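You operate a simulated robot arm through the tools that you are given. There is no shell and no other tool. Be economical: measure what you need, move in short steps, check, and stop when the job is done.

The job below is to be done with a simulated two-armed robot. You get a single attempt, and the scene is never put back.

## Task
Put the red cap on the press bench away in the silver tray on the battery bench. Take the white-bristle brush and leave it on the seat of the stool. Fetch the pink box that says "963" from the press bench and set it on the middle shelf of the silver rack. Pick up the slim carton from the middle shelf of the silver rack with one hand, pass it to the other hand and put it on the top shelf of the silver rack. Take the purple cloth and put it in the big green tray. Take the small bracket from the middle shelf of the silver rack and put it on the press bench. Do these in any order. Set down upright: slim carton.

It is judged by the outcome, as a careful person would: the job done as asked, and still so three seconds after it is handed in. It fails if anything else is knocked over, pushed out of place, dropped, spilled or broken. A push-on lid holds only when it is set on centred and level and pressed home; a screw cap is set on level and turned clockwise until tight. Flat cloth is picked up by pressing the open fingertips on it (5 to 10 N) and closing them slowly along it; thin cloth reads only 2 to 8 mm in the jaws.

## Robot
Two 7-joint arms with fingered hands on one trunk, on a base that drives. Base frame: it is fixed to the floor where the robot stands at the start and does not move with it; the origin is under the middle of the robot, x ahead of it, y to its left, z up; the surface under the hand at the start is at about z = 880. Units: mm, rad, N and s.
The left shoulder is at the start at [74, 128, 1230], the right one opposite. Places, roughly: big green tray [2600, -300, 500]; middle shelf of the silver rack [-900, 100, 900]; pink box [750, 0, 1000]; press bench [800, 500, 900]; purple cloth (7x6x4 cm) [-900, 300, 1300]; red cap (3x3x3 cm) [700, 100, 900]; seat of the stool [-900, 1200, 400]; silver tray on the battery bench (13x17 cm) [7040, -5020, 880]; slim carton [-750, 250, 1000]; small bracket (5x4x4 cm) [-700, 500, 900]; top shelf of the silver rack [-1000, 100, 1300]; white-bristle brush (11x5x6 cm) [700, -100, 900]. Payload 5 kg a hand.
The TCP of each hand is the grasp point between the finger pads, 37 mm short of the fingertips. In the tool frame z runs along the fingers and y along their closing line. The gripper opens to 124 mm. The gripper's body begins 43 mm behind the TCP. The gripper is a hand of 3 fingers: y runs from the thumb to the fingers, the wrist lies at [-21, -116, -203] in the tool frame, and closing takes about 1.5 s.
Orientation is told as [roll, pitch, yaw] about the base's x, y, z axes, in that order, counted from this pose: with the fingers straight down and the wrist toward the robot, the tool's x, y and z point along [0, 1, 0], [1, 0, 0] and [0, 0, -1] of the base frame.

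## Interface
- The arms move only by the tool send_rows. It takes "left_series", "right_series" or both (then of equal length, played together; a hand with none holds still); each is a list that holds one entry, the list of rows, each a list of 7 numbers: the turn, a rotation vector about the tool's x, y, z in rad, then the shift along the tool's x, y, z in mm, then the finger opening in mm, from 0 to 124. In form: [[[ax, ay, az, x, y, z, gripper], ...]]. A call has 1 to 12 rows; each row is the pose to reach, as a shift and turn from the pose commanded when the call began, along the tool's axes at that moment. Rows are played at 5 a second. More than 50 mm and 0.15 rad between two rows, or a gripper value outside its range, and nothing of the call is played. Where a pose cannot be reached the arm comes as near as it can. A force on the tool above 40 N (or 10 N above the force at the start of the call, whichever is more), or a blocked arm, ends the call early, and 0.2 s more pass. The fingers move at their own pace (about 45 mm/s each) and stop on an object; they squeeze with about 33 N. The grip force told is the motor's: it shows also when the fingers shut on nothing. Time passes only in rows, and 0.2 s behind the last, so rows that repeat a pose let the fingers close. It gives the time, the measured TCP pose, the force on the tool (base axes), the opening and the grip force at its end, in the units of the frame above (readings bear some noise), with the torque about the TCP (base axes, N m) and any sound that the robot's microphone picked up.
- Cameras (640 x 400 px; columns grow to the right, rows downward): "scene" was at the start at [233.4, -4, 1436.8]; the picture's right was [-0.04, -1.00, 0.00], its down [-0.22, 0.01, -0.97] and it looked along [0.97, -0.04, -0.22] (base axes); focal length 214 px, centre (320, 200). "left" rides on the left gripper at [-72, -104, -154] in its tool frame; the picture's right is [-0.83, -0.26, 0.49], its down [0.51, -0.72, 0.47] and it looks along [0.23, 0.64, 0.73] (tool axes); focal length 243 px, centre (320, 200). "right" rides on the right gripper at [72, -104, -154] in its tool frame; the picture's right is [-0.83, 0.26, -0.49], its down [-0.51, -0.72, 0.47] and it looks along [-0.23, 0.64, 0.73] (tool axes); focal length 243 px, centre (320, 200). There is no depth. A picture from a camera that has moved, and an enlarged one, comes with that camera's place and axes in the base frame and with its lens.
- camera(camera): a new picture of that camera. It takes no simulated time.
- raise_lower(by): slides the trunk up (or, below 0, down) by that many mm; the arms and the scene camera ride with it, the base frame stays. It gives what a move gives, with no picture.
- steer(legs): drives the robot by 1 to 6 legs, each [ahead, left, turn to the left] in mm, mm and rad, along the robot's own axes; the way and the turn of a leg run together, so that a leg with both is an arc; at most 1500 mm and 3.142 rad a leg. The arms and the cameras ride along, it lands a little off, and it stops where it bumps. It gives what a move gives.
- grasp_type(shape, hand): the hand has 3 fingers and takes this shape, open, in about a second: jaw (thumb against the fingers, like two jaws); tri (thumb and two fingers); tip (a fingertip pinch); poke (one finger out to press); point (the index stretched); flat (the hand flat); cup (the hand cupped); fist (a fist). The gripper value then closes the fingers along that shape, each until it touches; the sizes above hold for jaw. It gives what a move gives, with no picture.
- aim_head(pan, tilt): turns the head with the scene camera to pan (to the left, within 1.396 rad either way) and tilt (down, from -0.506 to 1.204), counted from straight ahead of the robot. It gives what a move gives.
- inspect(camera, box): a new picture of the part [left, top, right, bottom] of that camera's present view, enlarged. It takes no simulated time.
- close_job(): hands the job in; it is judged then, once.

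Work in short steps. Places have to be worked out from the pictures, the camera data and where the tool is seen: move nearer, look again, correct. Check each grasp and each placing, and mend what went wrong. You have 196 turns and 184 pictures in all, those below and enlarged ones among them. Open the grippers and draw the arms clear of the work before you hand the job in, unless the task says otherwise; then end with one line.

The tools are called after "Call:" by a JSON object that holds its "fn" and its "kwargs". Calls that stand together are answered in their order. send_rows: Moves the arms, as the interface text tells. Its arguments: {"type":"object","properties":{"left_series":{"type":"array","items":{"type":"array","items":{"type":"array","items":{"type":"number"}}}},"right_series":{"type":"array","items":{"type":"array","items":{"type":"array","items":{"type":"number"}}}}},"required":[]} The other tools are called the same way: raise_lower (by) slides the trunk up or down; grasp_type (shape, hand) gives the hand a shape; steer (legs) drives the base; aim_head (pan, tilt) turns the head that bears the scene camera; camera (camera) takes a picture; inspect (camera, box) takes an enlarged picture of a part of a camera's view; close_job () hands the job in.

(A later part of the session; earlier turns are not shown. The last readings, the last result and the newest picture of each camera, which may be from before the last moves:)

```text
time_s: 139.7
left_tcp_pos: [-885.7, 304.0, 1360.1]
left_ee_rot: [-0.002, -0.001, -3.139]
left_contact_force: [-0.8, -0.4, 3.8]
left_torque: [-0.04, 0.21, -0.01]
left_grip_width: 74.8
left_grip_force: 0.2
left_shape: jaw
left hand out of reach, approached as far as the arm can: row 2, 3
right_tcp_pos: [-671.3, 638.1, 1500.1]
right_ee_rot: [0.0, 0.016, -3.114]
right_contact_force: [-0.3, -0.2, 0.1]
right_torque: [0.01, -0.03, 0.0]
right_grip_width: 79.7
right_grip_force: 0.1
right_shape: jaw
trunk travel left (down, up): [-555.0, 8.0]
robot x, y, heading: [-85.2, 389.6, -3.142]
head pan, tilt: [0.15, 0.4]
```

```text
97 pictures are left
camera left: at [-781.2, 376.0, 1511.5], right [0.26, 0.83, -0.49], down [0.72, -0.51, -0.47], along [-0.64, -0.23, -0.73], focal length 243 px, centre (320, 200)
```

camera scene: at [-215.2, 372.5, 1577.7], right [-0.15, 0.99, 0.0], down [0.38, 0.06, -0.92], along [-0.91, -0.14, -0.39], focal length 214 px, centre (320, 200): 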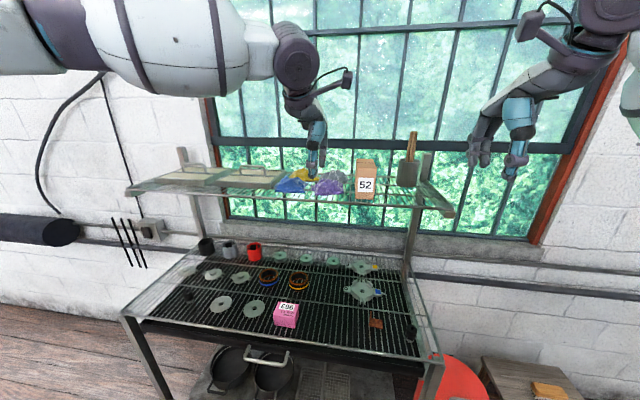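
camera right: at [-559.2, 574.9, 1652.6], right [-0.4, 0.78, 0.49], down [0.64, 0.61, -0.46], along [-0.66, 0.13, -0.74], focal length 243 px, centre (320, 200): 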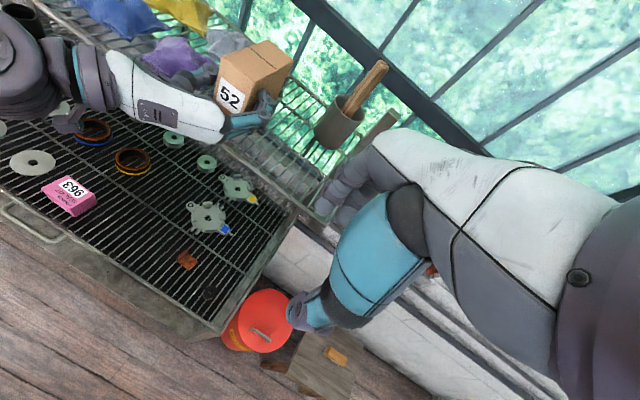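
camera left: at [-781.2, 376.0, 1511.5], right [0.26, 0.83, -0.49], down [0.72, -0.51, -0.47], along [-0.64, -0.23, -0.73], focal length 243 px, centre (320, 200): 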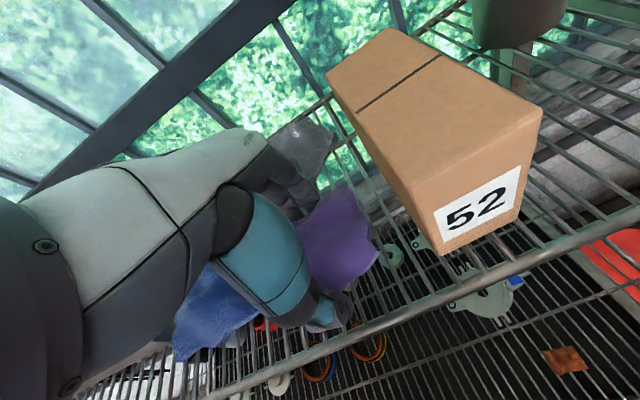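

Light contact (4 N). I press 2 mm more and close the fingers slowly.

Call:
{"fn": "send_rows", "kwargs": {"left_series": [[[0, 0, 0, 0, 0, 2, 66], [0, 0, 0, 0, 0, 2, 58], [0, 0, 0, 0, 0, 2, 50], [0, 0, 0, 0, 0, 2, 42], [0, 0, 0, 0, 0, 2, 34], [0, 0, 0, 0, 0, 1, 26], [0, 0, 0, 0, 0, 0, 18], [0, 0, 0, 0, 0, 0, 10], [0, 0, 0, 0, 0, 0, 4], [0, 0, 0, 0, 0, 0, 0], [0, 0, 0, 0, 0, 0, 0]]]}}

Call:
{"fn": "camera", "kwargs": {"camera": "left"}}

```text
time_s: 142.1
left_tcp_pos: [-884.5, 303.4, 1358.1]
left_ee_rot: [-0.001, -0.001, -3.137]
left_contact_force: [0.8, 2.3, 12.0]
left_torque: [0.11, -0.01, -0.01]
left_grip_width: 46.3
left_grip_force: 33.2
left_shape: jaw
right_tcp_pos: [-668.4, 638.1, 1500.4]
right_ee_rot: [0.002, 0.015, -3.116]
right_contact_force: [0.4, -0.8, -0.7]
right_torque: [0.01, -0.01, 0.0]
right_grip_width: 79.8
right_grip_force: 0.0
right_shape: jaw
trunk travel left (down, up): [-555.0, 8.0]
robot x, y, heading: [-81.6, 384.9, -3.133]
head pan, tilt: [0.15, 0.4]
```

```text
96 pictures are left
camera left: at [-780.3, 376.3, 1511.7], right [0.26, 0.83, -0.49], down [0.72, -0.5, -0.47], along [-0.64, -0.23, -0.73], focal length 243 px, centre (320, 200)
```

left: 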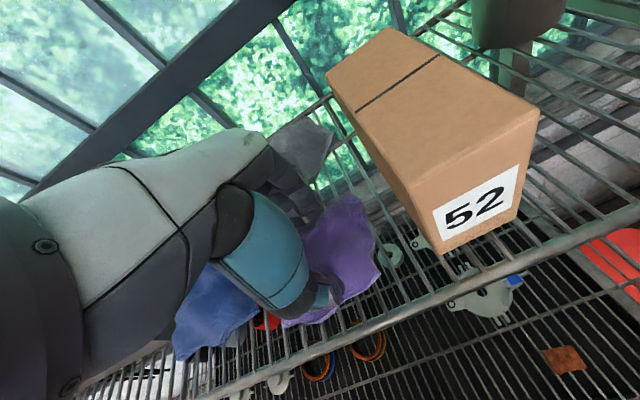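

It stopped at 46 mm, probably on the cloth's bulk. I lift a little and check.

Call:
{"fn": "send_rows", "kwargs": {"left_series": [[[0, 0, 0, 0, 0, -8, 0], [0, 0, 0, 0, 0, -20, 0], [0, 0, 0, 0, 0, -40, 0], [0, 0, 0, 0, 0, -40, 0]]]}}

Call:
{"fn": "camera", "kwargs": {"camera": "left"}}

Call:
{"fn": "inspect", "kwargs": {"camera": "scene", "box": [240, 110, 420, 220]}}

```text
time_s: 143.1
left_tcp_pos: [-887.5, 290.9, 1399.4]
left_ee_rot: [-0.001, 0.0, -3.141]
left_contact_force: [0.1, 0.6, 0.0]
left_torque: [-0.02, -0.01, -0.02]
left_grip_width: 45.9
left_grip_force: 33.1
left_shape: jaw
left hand out of reach, approached as far as the arm can: row 1, 2, 3, 4
right_tcp_pos: [-671.6, 639.0, 1499.8]
right_ee_rot: [-0.002, 0.015, -3.116]
right_contact_force: [-0.1, 0.5, -0.5]
right_torque: [-0.03, 0.01, -0.02]
right_grip_width: 79.7
right_grip_force: 0.1
right_shape: jaw
trunk travel left (down, up): [-555.0, 8.0]
robot x, y, heading: [-87.7, 388.7, -3.139]
head pan, tilt: [0.15, 0.4]
```

```text
95 pictures are left
camera left: at [-783.4, 363.0, 1552.1], right [0.26, 0.83, -0.49], down [0.72, -0.51, -0.47], along [-0.64, -0.23, -0.73], focal length 243 px, centre (320, 200)
```

left: 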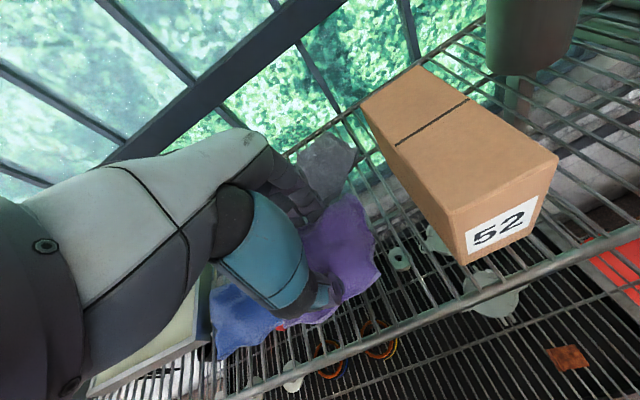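

```text
3.56 times, centred on (330, 165) of scene
camera zoom: at [-214.9, 372.3, 1577.7], right [-0.15, 0.99, 0.0], down [0.38, 0.06, -0.92], along [-0.91, -0.14, -0.39], focal length 763 px, centre (284, 324)
```

zoom: 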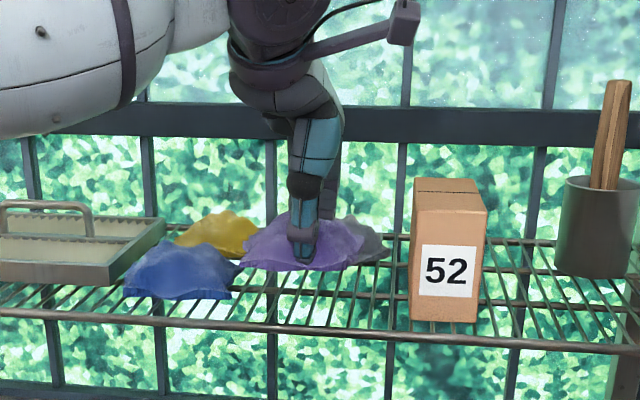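

The cloth is lifted and the others are in place. I raise and draw it back from the shelf.

Call:
{"fn": "send_rows", "kwargs": {"left_series": [[[0, 0, 0, 0, -20, -20, 0], [0, 0, 0, 0, -45, -40, 0], [0, 0, 0, 0, -80, -50, 0], [0, 0, 0, 0, -120, -50, 0], [0, 0, 0, 0, -160, -50, 0], [0, 0, 0, 0, -200, -50, 0], [0, 0, 0, 0, -230, -50, 0]]]}}

Call:
{"fn": "camera", "kwargs": {"camera": "left"}}

Call:
{"fn": "camera", "kwargs": {"camera": "scene"}}

```text
time_s: 144.7
left_tcp_pos: [-657.1, 289.2, 1450.3]
left_ee_rot: [-0.002, -0.001, -3.138]
left_contact_force: [0.0, 0.5, -1.9]
left_torque: [0.01, -0.01, 0.01]
left_grip_width: 46.0
left_grip_force: 32.8
left_shape: jaw
right_tcp_pos: [-669.1, 638.2, 1500.0]
right_ee_rot: [-0.001, 0.013, -3.115]
right_contact_force: [0.1, -0.3, 0.1]
right_torque: [-0.01, 0.02, 0.04]
right_grip_width: 80.1
right_grip_force: 0.0
right_shape: jaw
trunk travel left (down, up): [-555.0, 8.0]
robot x, y, heading: [-86.7, 386.1, -3.145]
head pan, tilt: [0.15, 0.4]
```

```text
93 pictures are left
camera left: at [-552.1, 362.1, 1603.2], right [0.26, 0.83, -0.49], down [0.72, -0.5, -0.47], along [-0.64, -0.23, -0.73], focal length 243 px, centre (320, 200)
```

left: 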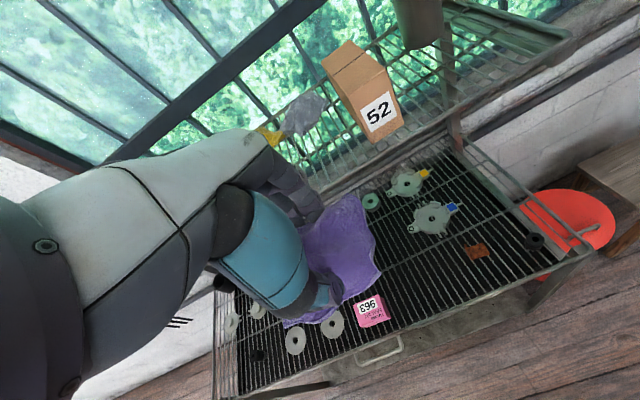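

```text
92 pictures are left
camera scene: at [-213.3, 372.3, 1578.0], right [-0.15, 0.99, 0.0], down [0.38, 0.06, -0.92], along [-0.91, -0.14, -0.39], focal length 214 px, centre (320, 200)
```

scene: 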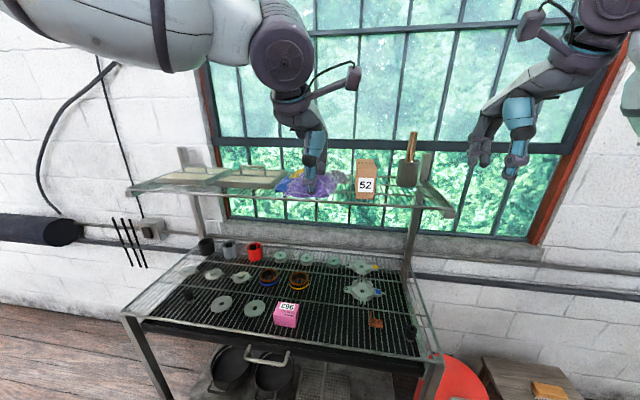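

Cloth secured. I back off, slide left 100 mm and lower the trunk to work on the bracket with the right hand.

Call:
{"fn": "steer", "kwargs": {"legs": [[-90, 0, 0], [0, 100, 0]]}}

Call:
{"fn": "raise_lower", "kwargs": {"by": -130}}

Call:
{"fn": "aim_head", "kwargs": {"pan": -0.3, "tilt": 0.7}}

Call:
{"fn": "inspect", "kwargs": {"camera": "scene", "box": [260, 120, 420, 220]}}

Call:
{"fn": "camera", "kwargs": {"camera": "right"}}

```text
time_s: 146.9
left_tcp_pos: [-566.1, 196.1, 1450.6]
left_ee_rot: [0.001, -0.001, -3.14]
left_contact_force: [0.5, 0.3, -0.5]
left_torque: [-0.04, 0.0, 0.02]
left_grip_width: 45.7
left_grip_force: 33.2
left_shape: jaw
right_tcp_pos: [-579.1, 544.6, 1499.4]
right_ee_rot: [0.002, 0.013, -3.115]
right_contact_force: [-0.7, 0.5, -0.4]
right_torque: [-0.03, 0.01, 0.01]
right_grip_width: 79.6
right_grip_force: 0.0
right_shape: jaw
trunk travel left (down, up): [-555.0, 8.0]
robot x, y, heading: [7.5, 286.7, -3.134]
head pan, tilt: [0.15, 0.4]
```

```text
time_s: 148.5
left_tcp_pos: [-568.2, 193.7, 1319.5]
left_ee_rot: [0.0, -0.002, -3.14]
left_contact_force: [-0.2, -0.3, 0.1]
left_torque: [0.01, 0.01, 0.01]
left_grip_width: 45.7
left_grip_force: 32.8
left_shape: jaw
right_tcp_pos: [-579.6, 542.5, 1370.2]
right_ee_rot: [-0.001, 0.015, -3.116]
right_contact_force: [-0.2, -0.8, -0.2]
right_torque: [-0.01, 0.04, 0.01]
right_grip_width: 79.8
right_grip_force: 0.1
right_shape: jaw
trunk travel left (down, up): [-425.0, 138.0]
robot x, y, heading: [5.9, 289.9, -3.14]
head pan, tilt: [0.15, 0.4]
```

```text
time_s: 149.4
left_tcp_pos: [-568.8, 192.5, 1319.3]
left_ee_rot: [-0.002, 0.0, -3.141]
left_contact_force: [0.8, -0.6, -0.9]
left_torque: [0.0, -0.04, -0.02]
left_grip_width: 45.8
left_grip_force: 32.9
left_shape: jaw
right_tcp_pos: [-581.0, 542.7, 1369.3]
right_ee_rot: [0.0, 0.017, -3.117]
right_contact_force: [-0.9, -0.3, 0.1]
right_torque: [0.0, 0.0, -0.02]
right_grip_width: 79.6
right_grip_force: 0.0
right_shape: jaw
trunk travel left (down, up): [-425.0, 138.0]
robot x, y, heading: [5.9, 287.4, -3.142]
head pan, tilt: [-0.3, 0.7]
```

```text
4.00 times, centred on (340, 170) of scene
camera zoom: at [-213.6, 313.7, 1393.8], right [0.29, 0.96, 0.0], down [0.62, -0.19, -0.77], along [-0.73, 0.22, -0.64], focal length 858 px, centre (240, 320)
```

zoom: 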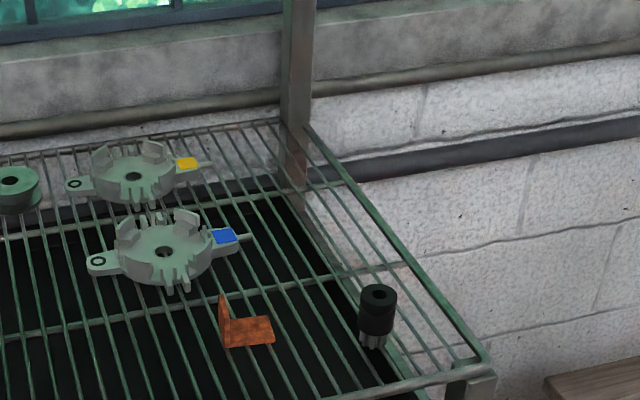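

```text
90 pictures are left
camera right: at [-475.6, 472.0, 1525.2], right [-0.29, 0.82, 0.49], down [0.72, 0.53, -0.46], along [-0.63, 0.22, -0.74], focal length 243 px, centre (320, 200)
```

right: 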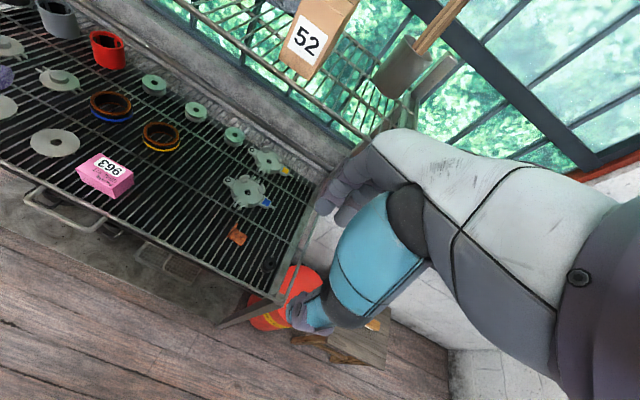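

The bracket is near [-746,478], an L with its upright plate on the −y side. I bring the right hand above it.

Call:
{"fn": "send_rows", "kwargs": {"right_series": [[[0, 0, 0, 5, 10, 32, 90], [0, 0, 0, 10, 20, 64, 90], [0, 0, 0, 15, 35, 96, 90], [0, 0, 0, 20, 50, 128, 90], [0, 0, 0, 26, 65, 160, 90], [0, 0, 0, 32, 80, 192, 90], [0, 0, 0, 38, 95, 224, 90], [0, 0, 0, 44, 110, 256, 90], [0, 0, 0, 50, 125, 288, 90], [0, 0, 0, 56, 140, 318, 90], [0, 0, 0, 62, 155, 345, 90], [0, 0, 0, 67, 167, 362, 90]]]}}

Call:
{"fn": "camera", "kwargs": {"camera": "right"}}

Call:
{"fn": "inspect", "kwargs": {"camera": "scene", "box": [260, 120, 420, 220]}}

```text
time_s: 152.0
left_tcp_pos: [-568.4, 192.8, 1320.3]
left_ee_rot: [-0.001, 0.0, -3.14]
left_contact_force: [0.1, 0.2, -0.9]
left_torque: [0.01, -0.01, 0.0]
left_grip_width: 45.8
left_grip_force: 33.3
left_shape: jaw
right_tcp_pos: [-740.1, 469.7, 1005.4]
right_ee_rot: [0.0, 0.015, -3.118]
right_contact_force: [-0.4, 0.0, 0.1]
right_torque: [-0.02, 0.0, 0.01]
right_grip_width: 90.0
right_grip_force: 0.0
right_shape: jaw
trunk travel left (down, up): [-425.0, 138.0]
robot x, y, heading: [4.0, 286.2, -3.141]
head pan, tilt: [-0.3, 0.7]
```

```text
89 pictures are left
camera right: at [-635.0, 400.5, 1161.5], right [-0.29, 0.82, 0.49], down [0.72, 0.53, -0.46], along [-0.63, 0.22, -0.74], focal length 243 px, centre (320, 200)
```

right: 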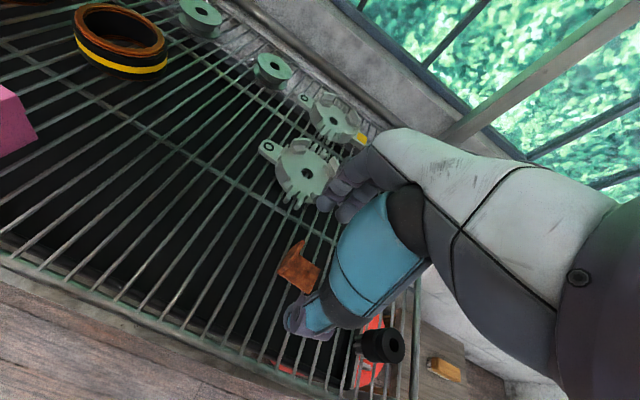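

```text
4.00 times, centred on (340, 170) of scene
camera zoom: at [-214.1, 313.5, 1393.7], right [0.29, 0.96, 0.0], down [0.62, -0.19, -0.76], along [-0.73, 0.22, -0.64], focal length 858 px, centre (240, 320)
```

zoom: 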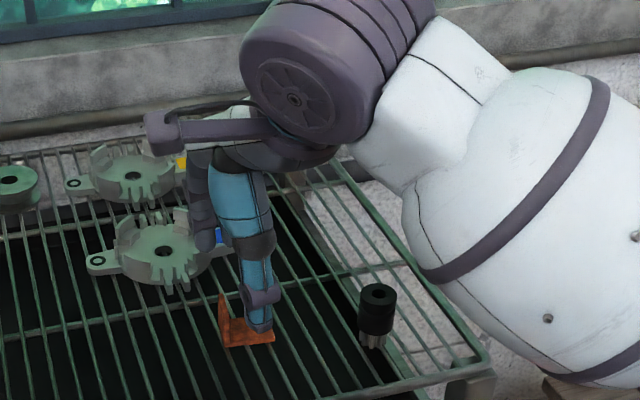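

The bracket centre is near [-743,478]. I lower to just above the mesh.

Call:
{"fn": "send_rows", "kwargs": {"right_series": [[[0, 0, 0, -5, 2, 20, 80], [0, 0, 0, -6, 2, 40, 80], [0, 0, 0, -6, 2, 50, 80], [0, 0, 0, -6, 2, 56, 80]]]}}

Call:
{"fn": "camera", "kwargs": {"camera": "right"}}

Call:
{"fn": "inspect", "kwargs": {"camera": "scene", "box": [260, 120, 420, 220]}}

```text
time_s: 153.0
left_tcp_pos: [-569.3, 192.2, 1320.0]
left_ee_rot: [0.001, 0.001, -3.141]
left_contact_force: [-0.1, 0.1, -0.3]
left_torque: [0.01, 0.01, 0.01]
left_grip_width: 45.8
left_grip_force: 32.8
left_shape: jaw
right_tcp_pos: [-740.5, 478.4, 949.2]
right_ee_rot: [0.0, 0.015, -3.114]
right_contact_force: [1.2, 0.6, 1.7]
right_torque: [0.03, 0.03, 0.04]
right_grip_width: 80.3
right_grip_force: 0.1
right_shape: jaw
trunk travel left (down, up): [-425.0, 138.0]
robot x, y, heading: [6.0, 287.4, -3.141]
head pan, tilt: [-0.3, 0.7]
```

```text
87 pictures are left
camera right: at [-635.6, 406.5, 1105.2], right [-0.29, 0.82, 0.49], down [0.72, 0.53, -0.46], along [-0.64, 0.22, -0.74], focal length 243 px, centre (320, 200)
```

right: 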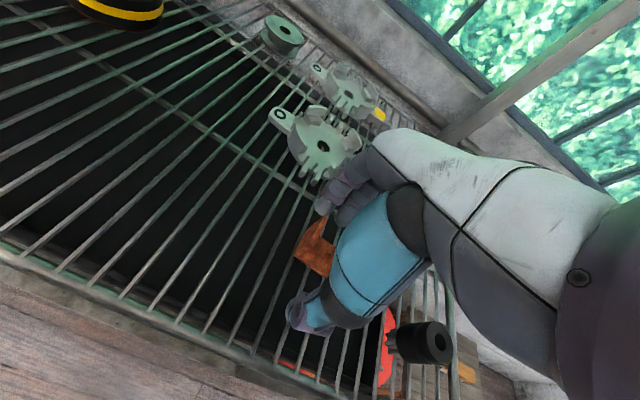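

```text
4.00 times, centred on (340, 170) of scene
camera zoom: at [-213.2, 313.7, 1393.9], right [0.29, 0.96, 0.0], down [0.62, -0.19, -0.77], along [-0.73, 0.22, -0.64], focal length 858 px, centre (240, 320)
```

zoom: 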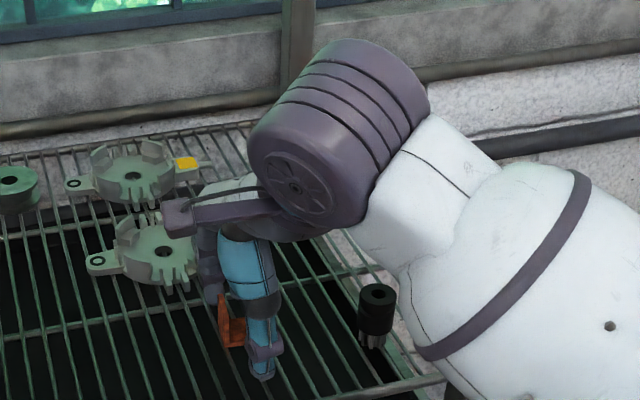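

The fingers straddle it, but the upright plate is at y≈460, so I shift 11 mm that way, lower 2 mm, and close.

Call:
{"fn": "send_rows", "kwargs": {"right_series": [[[0, 0, 0, 11, 0, 0, 80], [0, 0, 0, 11, 0, 2, 80], [0, 0, 0, 11, 0, 2, 65], [0, 0, 0, 11, 0, 2, 50], [0, 0, 0, 11, 0, 2, 38], [0, 0, 0, 11, 0, 2, 28], [0, 0, 0, 11, 0, 2, 20], [0, 0, 0, 11, 0, 2, 20], [0, 0, 0, 11, 0, 2, 20]]]}}

Call:
{"fn": "camera", "kwargs": {"camera": "right"}}

```text
time_s: 155.0
left_tcp_pos: [-568.0, 193.2, 1321.8]
left_ee_rot: [0.001, -0.002, -3.14]
left_contact_force: [0.5, 0.7, -0.5]
left_torque: [-0.01, 0.01, 0.02]
left_grip_width: 45.9
left_grip_force: 33.1
left_shape: jaw
right_tcp_pos: [-740.0, 464.6, 947.8]
right_ee_rot: [0.0, 0.017, -3.115]
right_contact_force: [-0.2, -2.9, 14.1]
right_torque: [0.07, -0.08, -0.04]
right_grip_width: 20.9
right_grip_force: 32.9
right_shape: jaw
trunk travel left (down, up): [-425.0, 138.0]
robot x, y, heading: [3.5, 291.2, -3.137]
head pan, tilt: [-0.3, 0.7]
```

```text
85 pictures are left
camera right: at [-634.1, 394.5, 1104.1], right [-0.29, 0.82, 0.49], down [0.72, 0.53, -0.46], along [-0.64, 0.22, -0.74], focal length 243 px, centre (320, 200)
```

right: 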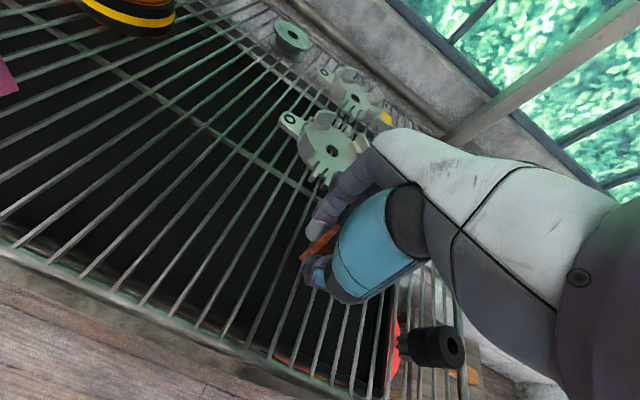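

The fingers stopped at about 21 mm, near the commanded value. I command tighter and lift to check.

Call:
{"fn": "send_rows", "kwargs": {"right_series": [[[0, 0, 0, 0, 0, 0, 8], [0, 0, 0, 0, 0, 0, 8], [0, 0, 0, 0, 0, -10, 8], [0, 0, 0, 0, 0, -35, 8], [0, 0, 0, 0, 0, -70, 8]]]}}

Call:
{"fn": "camera", "kwargs": {"camera": "right"}}

Call:
{"fn": "inspect", "kwargs": {"camera": "scene", "box": [260, 120, 420, 220]}}

```text
time_s: 156.2
left_tcp_pos: [-566.8, 191.3, 1319.5]
left_ee_rot: [0.0, 0.002, -3.14]
left_contact_force: [-0.8, -0.3, -0.3]
left_torque: [0.0, -0.02, 0.03]
left_grip_width: 45.5
left_grip_force: 33.1
left_shape: jaw
right_tcp_pos: [-741.7, 464.1, 1016.1]
right_ee_rot: [-0.002, 0.018, -3.114]
right_contact_force: [0.2, 0.5, -0.6]
right_torque: [0.01, 0.02, -0.01]
right_grip_width: 18.9
right_grip_force: 33.2
right_shape: jaw
trunk travel left (down, up): [-425.0, 138.0]
robot x, y, heading: [5.8, 287.3, -3.139]
head pan, tilt: [-0.3, 0.7]
```

```text
84 pictures are left
camera right: at [-636.5, 394.8, 1173.2], right [-0.29, 0.82, 0.49], down [0.72, 0.53, -0.46], along [-0.63, 0.22, -0.74], focal length 243 px, centre (320, 200)
```

right: 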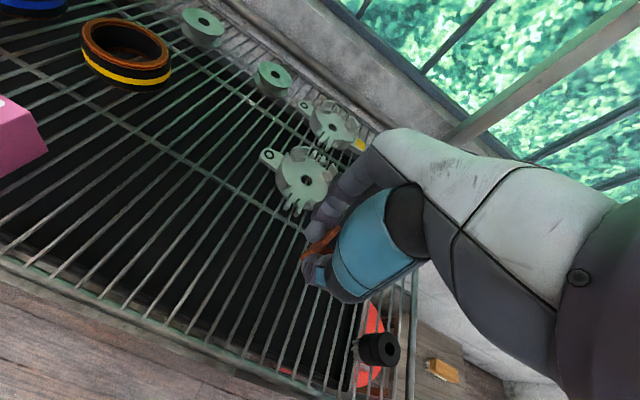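

```text
4.00 times, centred on (340, 170) of scene
camera zoom: at [-213.4, 313.0, 1393.8], right [0.29, 0.96, 0.0], down [0.62, -0.19, -0.77], along [-0.73, 0.22, -0.64], focal length 858 px, centre (240, 320)
```

zoom: 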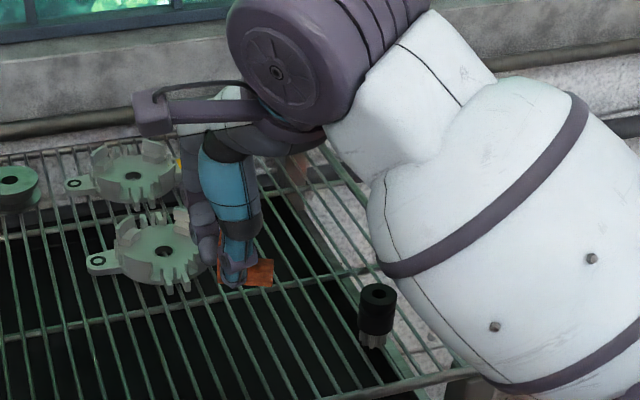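

The bracket is held and lifted. I retract both arms before turning to the press bench.

Call:
{"fn": "send_rows", "kwargs": {"left_series": [[[0, 0, 0, 0, -10, 0, 0], [0, 0, 0, 0, -20, 0, 0], [0, 0, 0, 0, -30, 0, 0], [0, 0, 0, 0, -40, 0, 0], [0, 0, 0, 0, -55, 0, 0], [0, 0, 0, 0, -70, 0, 0], [0, 0, 0, 0, -85, 0, 0], [0, 0, 0, 0, -100, 0, 0], [0, 0, 0, 0, -115, 0, 0], [0, 0, 0, 0, -115, 0, 0]]], "right_series": [[[0, 0, 0, 0, -15, -40, 8], [0, 0, 0, 0, -35, -80, 8], [0, 0, 0, 0, -60, -120, 8], [0, 0, 0, 0, -90, -155, 8], [0, 0, 0, 0, -120, -190, 8], [0, 0, 0, 0, -155, -220, 8], [0, 0, 0, 0, -190, -245, 8], [0, 0, 0, 0, -225, -265, 8], [0, 0, 0, 0, -260, -275, 8], [0, 0, 0, 0, -290, -280, 8]]]}}

Call:
{"fn": "aim_head", "kwargs": {"pan": 0.0, "tilt": 0.6}}

Call:
{"fn": "inspect", "kwargs": {"camera": "right", "box": [260, 180, 420, 300]}}

Call:
{"fn": "camera", "kwargs": {"camera": "scene"}}

```text
time_s: 158.4
left_tcp_pos: [-451.2, 193.8, 1320.9]
left_ee_rot: [-0.001, -0.001, -3.139]
left_contact_force: [-0.1, 0.5, 0.6]
left_torque: [0.01, -0.02, 0.0]
left_grip_width: 45.7
left_grip_force: 32.6
left_shape: jaw
right_tcp_pos: [-454.7, 474.6, 1301.4]
right_ee_rot: [0.0, 0.018, -3.114]
right_contact_force: [-1.1, -0.5, -0.8]
right_torque: [0.01, 0.01, 0.04]
right_grip_width: 18.8
right_grip_force: 32.9
right_shape: jaw
trunk travel left (down, up): [-425.0, 138.0]
robot x, y, heading: [6.8, 289.4, -3.142]
head pan, tilt: [-0.3, 0.7]
```

```text
time_s: 159.2
left_tcp_pos: [-453.8, 193.7, 1319.1]
left_ee_rot: [0.001, -0.001, -3.139]
left_contact_force: [0.8, -0.9, -1.0]
left_torque: [-0.03, -0.03, 0.0]
left_grip_width: 46.2
left_grip_force: 33.3
left_shape: jaw
right_tcp_pos: [-456.0, 474.2, 1300.9]
right_ee_rot: [0.001, 0.015, -3.116]
right_contact_force: [-0.1, 0.2, 0.0]
right_torque: [-0.03, 0.03, 0.02]
right_grip_width: 18.8
right_grip_force: 32.6
right_shape: jaw
trunk travel left (down, up): [-425.0, 138.0]
robot x, y, heading: [7.9, 290.0, -3.143]
head pan, tilt: [0.0, 0.6]
```

```text
3.33 times, centred on (340, 240) of right
camera zoom: at [-351.6, 404.3, 1457.0], right [-0.29, 0.82, 0.49], down [0.72, 0.53, -0.46], along [-0.63, 0.22, -0.74], focal length 809 px, centre (253, 67)
```

zoom: 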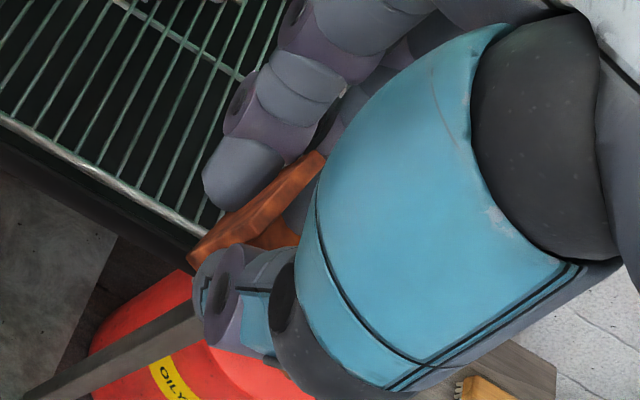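

```text
81 pictures are left
camera scene: at [-221.0, 288.6, 1402.3], right [0.0, 1.0, 0.0], down [0.57, 0.0, -0.82], along [-0.82, 0.0, -0.57], focal length 214 px, centre (320, 200)
```

scene: 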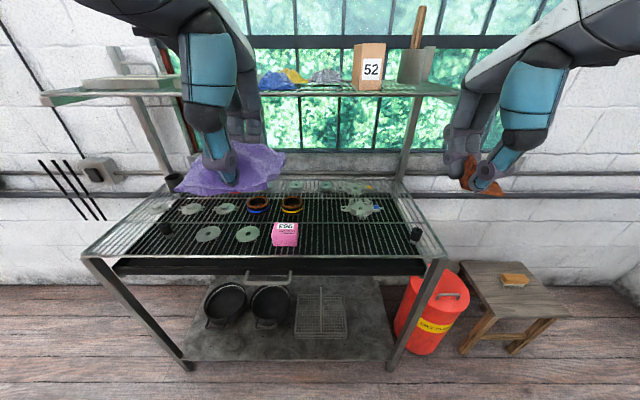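

Rack tasks look good. I turn around to face the press bench and move to y≈60.

Call:
{"fn": "steer", "kwargs": {"legs": [[0, 0, 1.57], [0, 0, 1.57], [0, -230, 0]]}}

Call:
{"fn": "aim_head", "kwargs": {"pan": -0.05, "tilt": 0.85}}

Call:
{"fn": "camera", "kwargs": {"camera": "scene"}}

```text
time_s: 169.5
left_tcp_pos: [467.7, 165.8, 1319.8]
left_ee_rot: [-0.002, 0.0, 0.025]
left_contact_force: [-0.6, -0.1, -1.2]
left_torque: [0.0, -0.02, -0.01]
left_grip_width: 45.2
left_grip_force: 32.8
left_shape: jaw
right_tcp_pos: [476.8, -113.6, 1302.1]
right_ee_rot: [-0.001, 0.016, 0.049]
right_contact_force: [-0.7, -0.5, -0.9]
right_torque: [-0.01, 0.02, 0.0]
right_grip_width: 18.5
right_grip_force: 33.4
right_shape: jaw
trunk travel left (down, up): [-425.0, 138.0]
robot x, y, heading: [15.7, 57.5, 0.026]
head pan, tilt: [0.0, 0.6]
```

```text
time_s: 170.3
left_tcp_pos: [468.0, 163.4, 1319.6]
left_ee_rot: [0.0, -0.001, 0.025]
left_contact_force: [1.5, 0.4, -0.6]
left_torque: [0.01, 0.01, 0.01]
left_grip_width: 45.4
left_grip_force: 33.0
left_shape: jaw
right_tcp_pos: [475.9, -114.8, 1300.5]
right_ee_rot: [0.0, 0.016, 0.05]
right_contact_force: [0.7, -0.3, -1.7]
right_torque: [0.0, 0.01, 0.01]
right_grip_width: 18.6
right_grip_force: 33.2
right_shape: jaw
trunk travel left (down, up): [-425.0, 138.0]
robot x, y, heading: [13.4, 59.1, 0.029]
head pan, tilt: [-0.051, 0.85]
```

```text
80 pictures are left
camera scene: at [229.5, 59.9, 1381.6], right [-0.02, -1.0, 0.0], down [-0.75, 0.02, -0.66], along [0.66, -0.02, -0.75], focal length 214 px, centre (320, 200)
```

scene: 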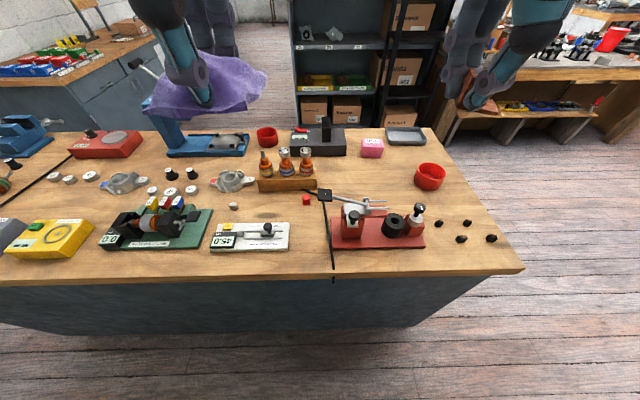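

The brush's old place, around [735,-135], is free. I carry the bracket over it.

Call:
{"fn": "send_rows", "kwargs": {"right_series": [[[0, 0, 0, -3, 22, 20, 8], [0, 0, 0, -6, 44, 40, 8], [0, 0, 0, -9, 66, 65, 8], [0, 0, 0, -12, 88, 90, 8], [0, 0, 0, -15, 110, 115, 8], [0, 0, 0, -18, 132, 140, 8], [0, 0, 0, -21, 154, 168, 8], [0, 0, 0, -23, 176, 196, 8], [0, 0, 0, -25, 198, 225, 8], [0, 0, 0, -27, 220, 254, 8], [0, 0, 0, -28, 242, 280, 8], [0, 0, 0, -28, 259, 300, 8]]]}}

Call:
{"fn": "camera", "kwargs": {"camera": "right"}}

Call:
{"fn": "inspect", "kwargs": {"camera": "scene", "box": [300, 100, 460, 200]}}

```text
time_s: 172.9
left_tcp_pos: [467.9, 164.4, 1319.3]
left_ee_rot: [0.0, 0.0, 0.027]
left_contact_force: [0.5, -0.1, -0.3]
left_torque: [0.01, 0.0, 0.03]
left_grip_width: 45.4
left_grip_force: 33.5
left_shape: jaw
right_tcp_pos: [731.2, -130.8, 994.0]
right_ee_rot: [-0.001, 0.015, 0.051]
right_contact_force: [-0.3, 0.1, -1.3]
right_torque: [0.02, 0.03, 0.01]
right_grip_width: 18.2
right_grip_force: 32.6
right_shape: jaw
trunk travel left (down, up): [-425.0, 138.0]
robot x, y, heading: [10.0, 57.8, 0.03]
head pan, tilt: [-0.051, 0.85]
```

```text
79 pictures are left
camera right: at [628.1, -64.1, 1150.4], right [0.31, -0.82, 0.49], down [-0.7, -0.54, -0.46], along [0.64, -0.2, -0.74], focal length 243 px, centre (320, 200)
```

right: 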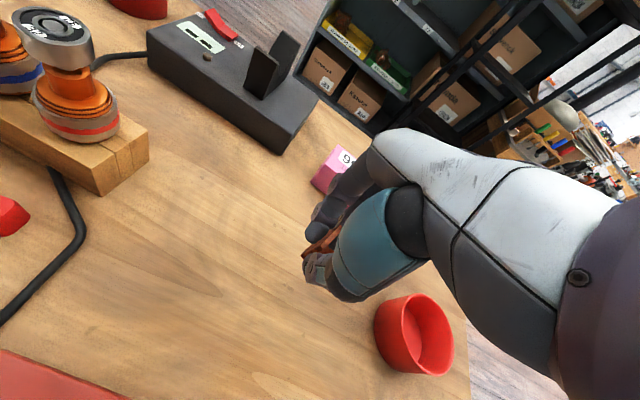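

```text
4.00 times, centred on (380, 150) of scene
camera zoom: at [230.3, 60.3, 1381.4], right [-0.02, -1.0, 0.0], down [-0.75, 0.02, -0.66], along [0.66, -0.02, -0.75], focal length 858 px, centre (80, 400)
```

zoom: 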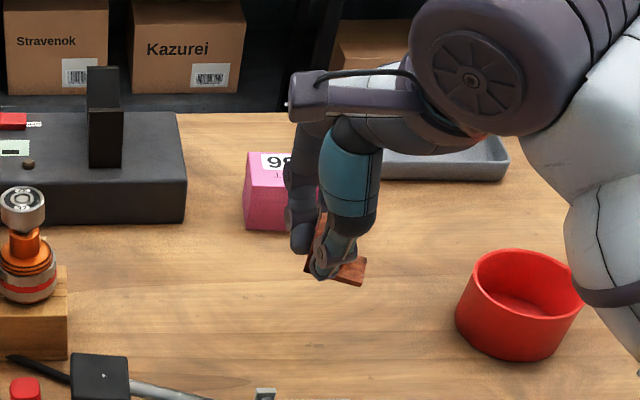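

The bracket hangs level enough and the area below is free. I lower it until contact.

Call:
{"fn": "send_rows", "kwargs": {"right_series": [[[0, 0, 0, 0, 0, 35, 8], [0, 0, 0, 0, 0, 55, 8], [0, 0, 0, 0, 0, 61, 8], [0, 0, 0, 0, 0, 65, 8], [0, 0, 0, 0, 0, 69, 8], [0, 0, 0, 0, 0, 72, 8], [0, 0, 0, 0, 0, 74, 8]]]}}

Call:
{"fn": "inspect", "kwargs": {"camera": "scene", "box": [300, 100, 460, 200]}}

```text
time_s: 174.5
left_tcp_pos: [466.7, 163.6, 1320.9]
left_ee_rot: [0.001, -0.001, 0.027]
left_contact_force: [0.1, -0.6, -0.5]
left_torque: [-0.01, -0.04, -0.02]
left_grip_width: 45.7
left_grip_force: 33.0
left_shape: jaw
right_tcp_pos: [730.4, -131.9, 923.4]
right_ee_rot: [0.0, 0.014, 0.05]
right_contact_force: [0.1, 0.3, -1.2]
right_torque: [0.05, 0.01, -0.03]
right_grip_width: 18.1
right_grip_force: 33.3
right_shape: jaw
trunk travel left (down, up): [-425.0, 138.0]
robot x, y, heading: [11.1, 56.5, 0.029]
head pan, tilt: [-0.051, 0.85]
```

```text
4.00 times, centred on (380, 150) of scene
camera zoom: at [229.5, 60.2, 1381.5], right [-0.02, -1.0, 0.0], down [-0.75, 0.02, -0.66], along [0.66, -0.02, -0.75], focal length 858 px, centre (80, 400)
```

zoom: 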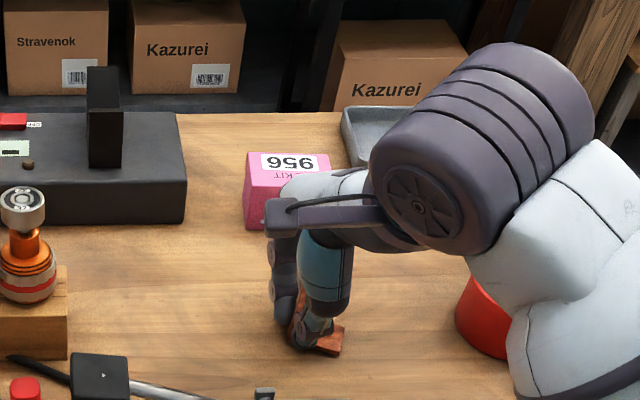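

Not yet touching at z≈923. I continue down in 2 mm steps.

Call:
{"fn": "send_rows", "kwargs": {"right_series": [[[0, 0, 0, 0, 0, 2, 8], [0, 0, 0, 0, 0, 4, 8], [0, 0, 0, 0, 0, 5, 8], [0, 0, 0, 0, 0, 6, 8]]]}}

```text
time_s: 175.5
left_tcp_pos: [465.8, 166.1, 1320.5]
left_ee_rot: [-0.001, -0.001, 0.025]
left_contact_force: [1.6, -0.7, -1.3]
left_torque: [-0.06, 0.03, -0.01]
left_grip_width: 45.3
left_grip_force: 33.1
left_shape: jaw
right_tcp_pos: [730.3, -129.8, 919.2]
right_ee_rot: [0.001, 0.015, 0.051]
right_contact_force: [1.3, 1.1, 10.1]
right_torque: [-0.33, 0.05, 0.0]
right_grip_width: 18.5
right_grip_force: 33.2
right_shape: jaw
trunk travel left (down, up): [-425.0, 138.0]
robot x, y, heading: [8.5, 58.9, 0.027]
head pan, tilt: [-0.051, 0.85]
```

It touches (10 N). I open and rise.

Call:
{"fn": "send_rows", "kwargs": {"right_series": [[[0, 0, 0, 0, 0, 0, 24], [0, 0, 0, 0, 0, 0, 34], [0, 0, 0, 0, 0, 0, 50], [0, 0, 0, 0, 0, 0, 60], [0, 0, 0, 0, 0, -15, 60], [0, 0, 0, 0, 0, -50, 60], [0, 0, 0, 0, 0, -90, 60], [0, 0, 0, 0, -10, -130, 60]]]}}

Call:
{"fn": "camera", "kwargs": {"camera": "right"}}

Call:
{"fn": "inspect", "kwargs": {"camera": "scene", "box": [280, 100, 440, 200]}}

```text
time_s: 177.3
left_tcp_pos: [465.8, 165.5, 1320.7]
left_ee_rot: [0.0, -0.001, 0.026]
left_contact_force: [-0.5, 0.9, -0.6]
left_torque: [-0.01, 0.01, 0.01]
left_grip_width: 45.6
left_grip_force: 33.2
left_shape: jaw
right_tcp_pos: [722.0, -129.6, 1045.3]
right_ee_rot: [0.002, 0.018, 0.049]
right_contact_force: [1.2, 0.3, -0.2]
right_torque: [-0.03, -0.03, 0.02]
right_grip_width: 59.5
right_grip_force: 0.1
right_shape: jaw
trunk travel left (down, up): [-425.0, 138.0]
robot x, y, heading: [9.6, 62.5, 0.033]
head pan, tilt: [-0.051, 0.85]
```

```text
76 pictures are left
camera right: at [618.3, -62.6, 1201.8], right [0.31, -0.82, 0.49], down [-0.7, -0.54, -0.46], along [0.64, -0.2, -0.74], focal length 243 px, centre (320, 200)
```

right: 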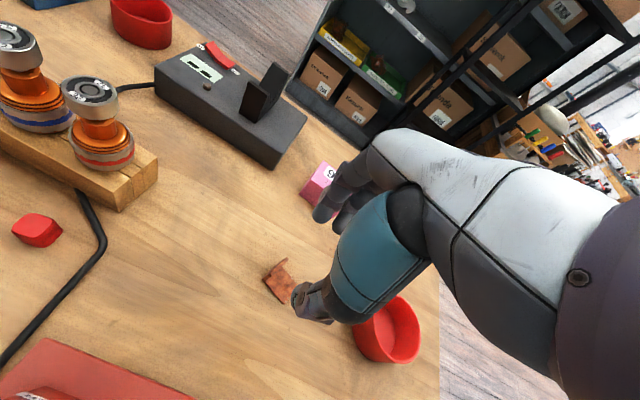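

```text
4.00 times, centred on (360, 150) of scene
camera zoom: at [229.1, 60.6, 1381.6], right [-0.02, -1.0, 0.0], down [-0.75, 0.02, -0.66], along [0.66, -0.02, -0.75], focal length 858 px, centre (160, 400)
```

zoom: 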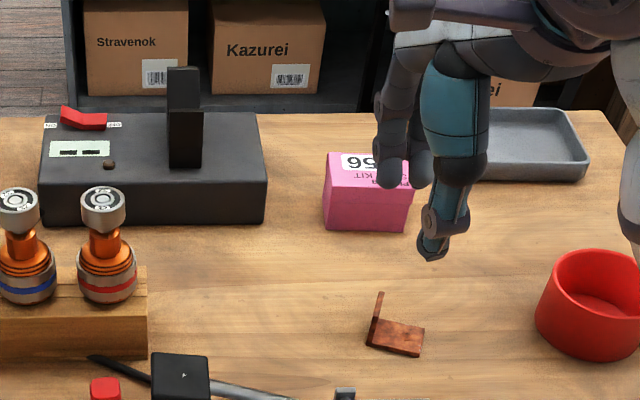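

The bracket sits on the bench. The lever block near the cap seems raised (around [555,42,~1010]), so I look closer before planning the cap grasp.

Call:
{"fn": "inspect", "kwargs": {"camera": "scene", "box": [220, 150, 460, 300]}}

Call:
{"fn": "inspect", "kwargs": {"camera": "left", "box": [300, 100, 640, 400]}}

```text
2.67 times, centred on (340, 225) of scene
camera zoom: at [229.1, 60.6, 1381.6], right [-0.02, -1.0, 0.0], down [-0.75, 0.02, -0.66], along [0.66, -0.02, -0.75], focal length 572 px, centre (267, 133)
```

zoom: 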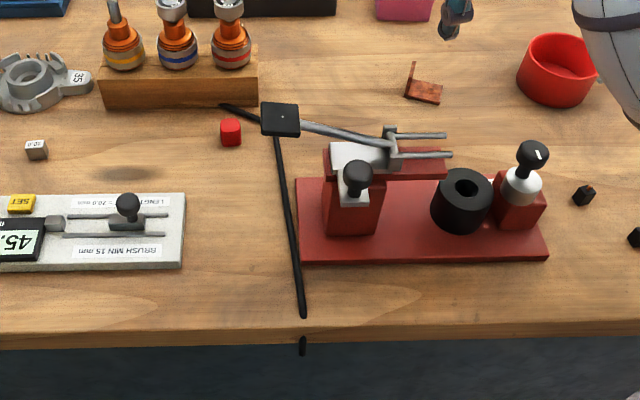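

```text
1.33 times, centred on (470, 250) of left
camera zoom: at [364.6, 89.8, 1473.4], right [-0.24, -0.84, -0.49], down [-0.73, 0.49, -0.47], along [0.64, 0.25, -0.73], focal length 324 px, centre (120, 133)
```

zoom: 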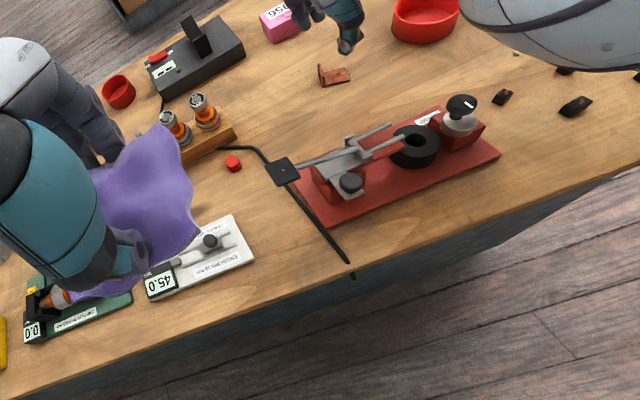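

The lever block stands at about [553,40,1031], so the hand must come in with its wrist on the +y side. I retract, move the base to y≈640 and turn right 0.6 rad.

Call:
{"fn": "send_rows", "kwargs": {"right_series": [[[0, 0, 0, 0, -5, -45, 60], [0, 0, 0, 0, -20, -90, 60], [0, 0, 0, 0, -50, -125, 60], [0, 0, 0, 0, -85, -160, 60], [0, 0, 0, 0, -120, -190, 60], [0, 0, 0, 0, -155, -215, 60], [0, 0, 0, 0, -190, -235, 60], [0, 0, 0, 0, -220, -245, 60]]]}}

Call:
{"fn": "steer", "kwargs": {"legs": [[0, 580, 0], [30, 0, -0.63]]}}

Call:
{"fn": "aim_head", "kwargs": {"pan": -0.1, "tilt": 0.75}}

Call:
{"fn": "camera", "kwargs": {"camera": "scene"}}

Call:
{"fn": "camera", "kwargs": {"camera": "right"}}

```text
time_s: 179.1
left_tcp_pos: [464.9, 165.2, 1319.7]
left_ee_rot: [0.001, -0.002, 0.025]
left_contact_force: [0.8, 0.4, -0.4]
left_torque: [0.02, -0.02, 0.04]
left_grip_width: 45.7
left_grip_force: 32.9
left_shape: jaw
right_tcp_pos: [505.3, -141.9, 1295.7]
right_ee_rot: [0.0, 0.016, 0.051]
right_contact_force: [0.0, 0.0, 0.7]
right_torque: [0.02, -0.07, -0.02]
right_grip_width: 59.8
right_grip_force: 0.0
right_shape: jaw
trunk travel left (down, up): [-425.0, 138.0]
robot x, y, heading: [9.0, 56.1, 0.026]
head pan, tilt: [-0.051, 0.85]
```

```text
time_s: 186.4
left_tcp_pos: [453.4, 450.6, 1321.4]
left_ee_rot: [0.001, 0.001, -0.598]
left_contact_force: [0.0, -0.7, 0.2]
left_torque: [-0.01, -0.02, 0.04]
left_grip_width: 45.4
left_grip_force: 33.4
left_shape: jaw
right_tcp_pos: [306.0, 179.2, 1295.7]
right_ee_rot: [0.001, 0.015, -0.571]
right_contact_force: [-0.3, -0.5, 0.8]
right_torque: [-0.01, 0.01, 0.04]
right_grip_width: 59.7
right_grip_force: 0.1
right_shape: jaw
trunk travel left (down, up): [-425.0, 138.0]
robot x, y, heading: [19.1, 629.0, -0.598]
head pan, tilt: [-0.051, 0.85]
```

```text
time_s: 187.0
left_tcp_pos: [454.5, 451.3, 1320.2]
left_ee_rot: [0.0, 0.001, -0.599]
left_contact_force: [0.1, 0.0, -0.3]
left_torque: [0.03, -0.02, -0.03]
left_grip_width: 45.2
left_grip_force: 32.9
left_shape: jaw
right_tcp_pos: [306.9, 179.5, 1295.6]
right_ee_rot: [0.001, 0.016, -0.572]
right_contact_force: [-0.2, -0.2, -0.6]
right_torque: [0.03, -0.01, 0.0]
right_grip_width: 59.7
right_grip_force: 0.1
right_shape: jaw
trunk travel left (down, up): [-425.0, 138.0]
robot x, y, heading: [19.6, 632.7, -0.598]
head pan, tilt: [-0.099, 0.75]
```

```text
72 pictures are left
camera scene: at [200.6, 499.6, 1389.5], right [-0.64, -0.77, 0.0], down [-0.52, 0.44, -0.73], along [0.56, -0.47, -0.68], focal length 214 px, centre (320, 200)
```

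scene: 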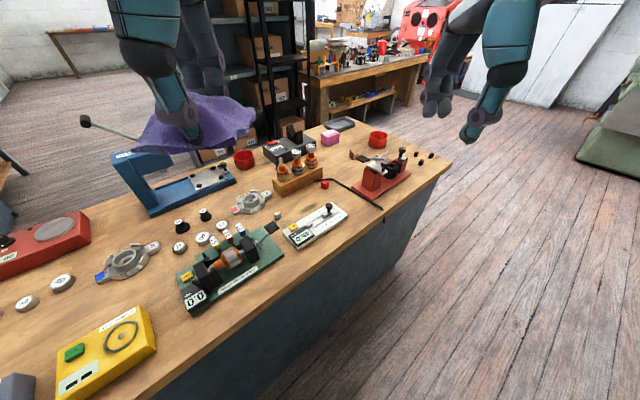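

```text
71 pictures are left
camera right: at [261.7, 295.4, 1450.8], right [-0.22, -0.84, 0.49], down [-0.89, -0.03, -0.46], along [0.4, -0.54, -0.74], focal length 243 px, centre (320, 200)
```

right: 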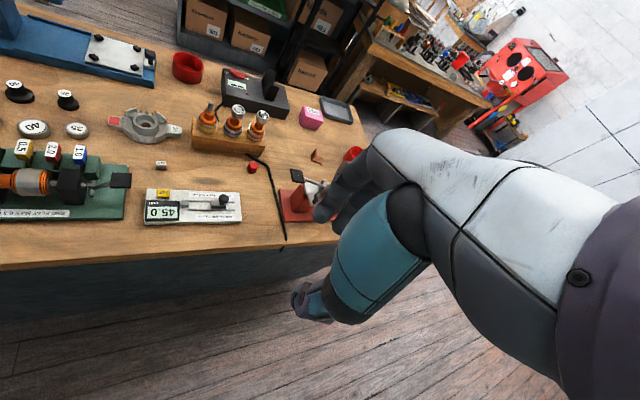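

The cap is at about [657,91]. I bring the right hand over it at z≈1150, turning its wrist toward +y.

Call:
{"fn": "send_rows", "kwargs": {"right_series": [[[0, 0, 0.04, 12, 34, 8, 60], [0, 0, 0.08, 24, 68, 18, 60], [0, 0, 0.12, 36, 102, 28, 60], [0, 0, 0.16, 48, 136, 40, 60], [0, 0, 0.2, 60, 170, 54, 60], [0, 0, 0.24, 72, 204, 68, 60], [0, 0, 0.28, 84, 238, 84, 60], [0, 0, 0.32, 96, 272, 100, 60], [0, 0, 0.36, 108, 308, 122, 60], [0, 0, 0.38, 116, 343, 146, 60], [0, 0, 0.38, 116, 343, 146, 60]]]}}

Call:
{"fn": "camera", "kwargs": {"camera": "right"}}

Call:
{"fn": "inspect", "kwargs": {"camera": "scene", "box": [260, 100, 460, 225]}}

```text
time_s: 189.4
left_tcp_pos: [452.7, 450.2, 1321.5]
left_ee_rot: [-0.001, -0.003, -0.599]
left_contact_force: [-0.5, 0.4, -0.1]
left_torque: [-0.01, -0.02, 0.0]
left_grip_width: 45.5
left_grip_force: 33.4
left_shape: jaw
right_tcp_pos: [654.0, 91.5, 1143.4]
right_ee_rot: [-0.006, 0.014, -0.951]
right_contact_force: [-0.2, 0.8, -0.4]
right_torque: [0.05, -0.01, 0.01]
right_grip_width: 59.8
right_grip_force: 0.0
right_shape: jaw
trunk travel left (down, up): [-425.0, 138.0]
robot x, y, heading: [19.1, 633.2, -0.593]
head pan, tilt: [-0.099, 0.75]
```

```text
70 pictures are left
camera right: at [656.4, 217.0, 1300.1], right [-0.52, -0.7, 0.49], down [-0.84, 0.3, -0.46], along [0.17, -0.65, -0.74], focal length 243 px, centre (320, 200)
```

right: 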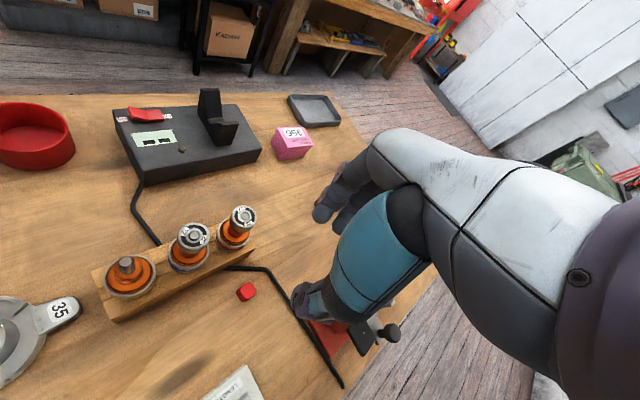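

```text
3.20 times, centred on (360, 162) of scene
camera zoom: at [199.4, 499.6, 1389.8], right [-0.64, -0.77, 0.0], down [-0.52, 0.44, -0.73], along [0.56, -0.47, -0.68], focal length 686 px, centre (192, 320)
```

zoom: 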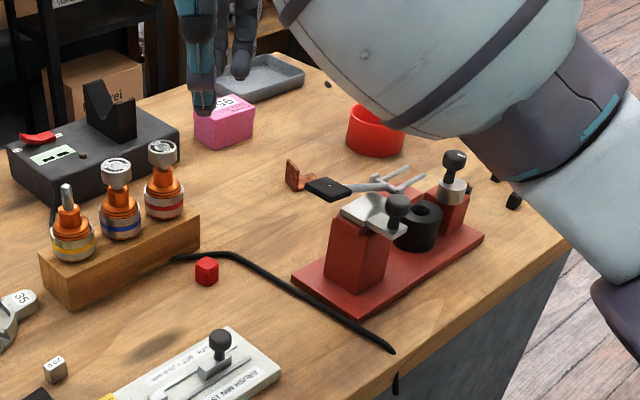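

The forearm runs back along y≈170, clear of the lever at y≈40. I descend to z≈1000 and check.

Call:
{"fn": "send_rows", "kwargs": {"right_series": [[[0, 0, 0, 0, 0, 40, 60], [0, 0, 0, 0, 0, 80, 60], [0, 0, 0, 0, 0, 115, 60], [0, 0, 0, 0, 0, 143, 60], [0, 0, 0, 0, 0, 143, 60]]]}}

Call:
{"fn": "camera", "kwargs": {"camera": "right"}}

Call:
{"fn": "inspect", "kwargs": {"camera": "scene", "box": [260, 100, 460, 225]}}

```text
time_s: 190.6
left_tcp_pos: [453.6, 451.6, 1320.0]
left_ee_rot: [0.0, 0.0, -0.599]
left_contact_force: [-0.2, 0.3, -1.4]
left_torque: [0.02, -0.01, -0.02]
left_grip_width: 45.4
left_grip_force: 33.2
left_shape: jaw
right_tcp_pos: [653.3, 91.1, 999.2]
right_ee_rot: [-0.005, 0.013, -0.953]
right_contact_force: [0.3, 0.4, 0.1]
right_torque: [-0.02, 0.01, -0.01]
right_grip_width: 59.8
right_grip_force: 0.2
right_shape: jaw
trunk travel left (down, up): [-425.0, 138.0]
robot x, y, heading: [20.7, 629.5, -0.597]
head pan, tilt: [-0.099, 0.75]
```

```text
68 pictures are left
camera right: at [656.4, 217.4, 1154.7], right [-0.52, -0.7, 0.49], down [-0.84, 0.3, -0.46], along [0.17, -0.65, -0.74], focal length 243 px, centre (320, 200)
```

right: 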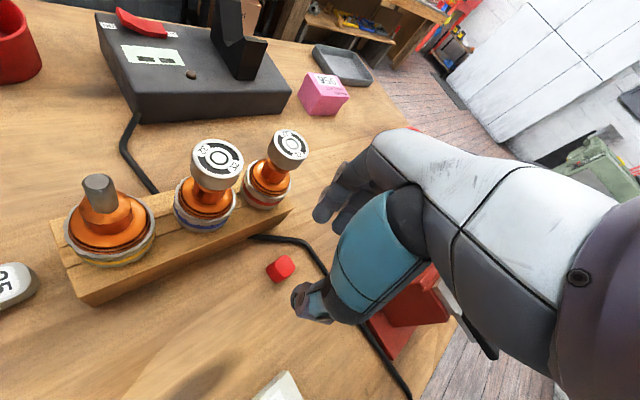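

```text
3.20 times, centred on (360, 162) of scene
camera zoom: at [200.3, 499.6, 1389.7], right [-0.64, -0.77, 0.0], down [-0.52, 0.44, -0.73], along [0.56, -0.47, -0.68], focal length 686 px, centre (192, 320)
```

zoom: 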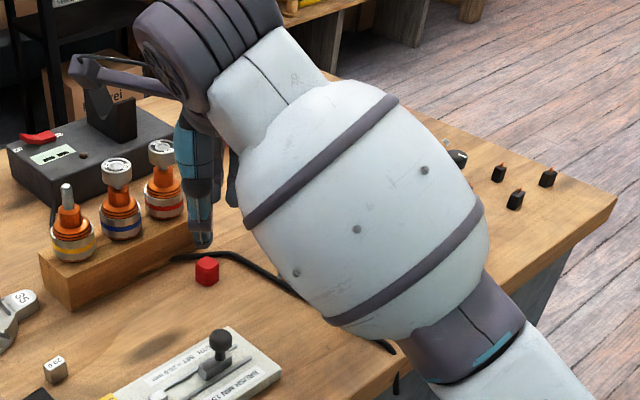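

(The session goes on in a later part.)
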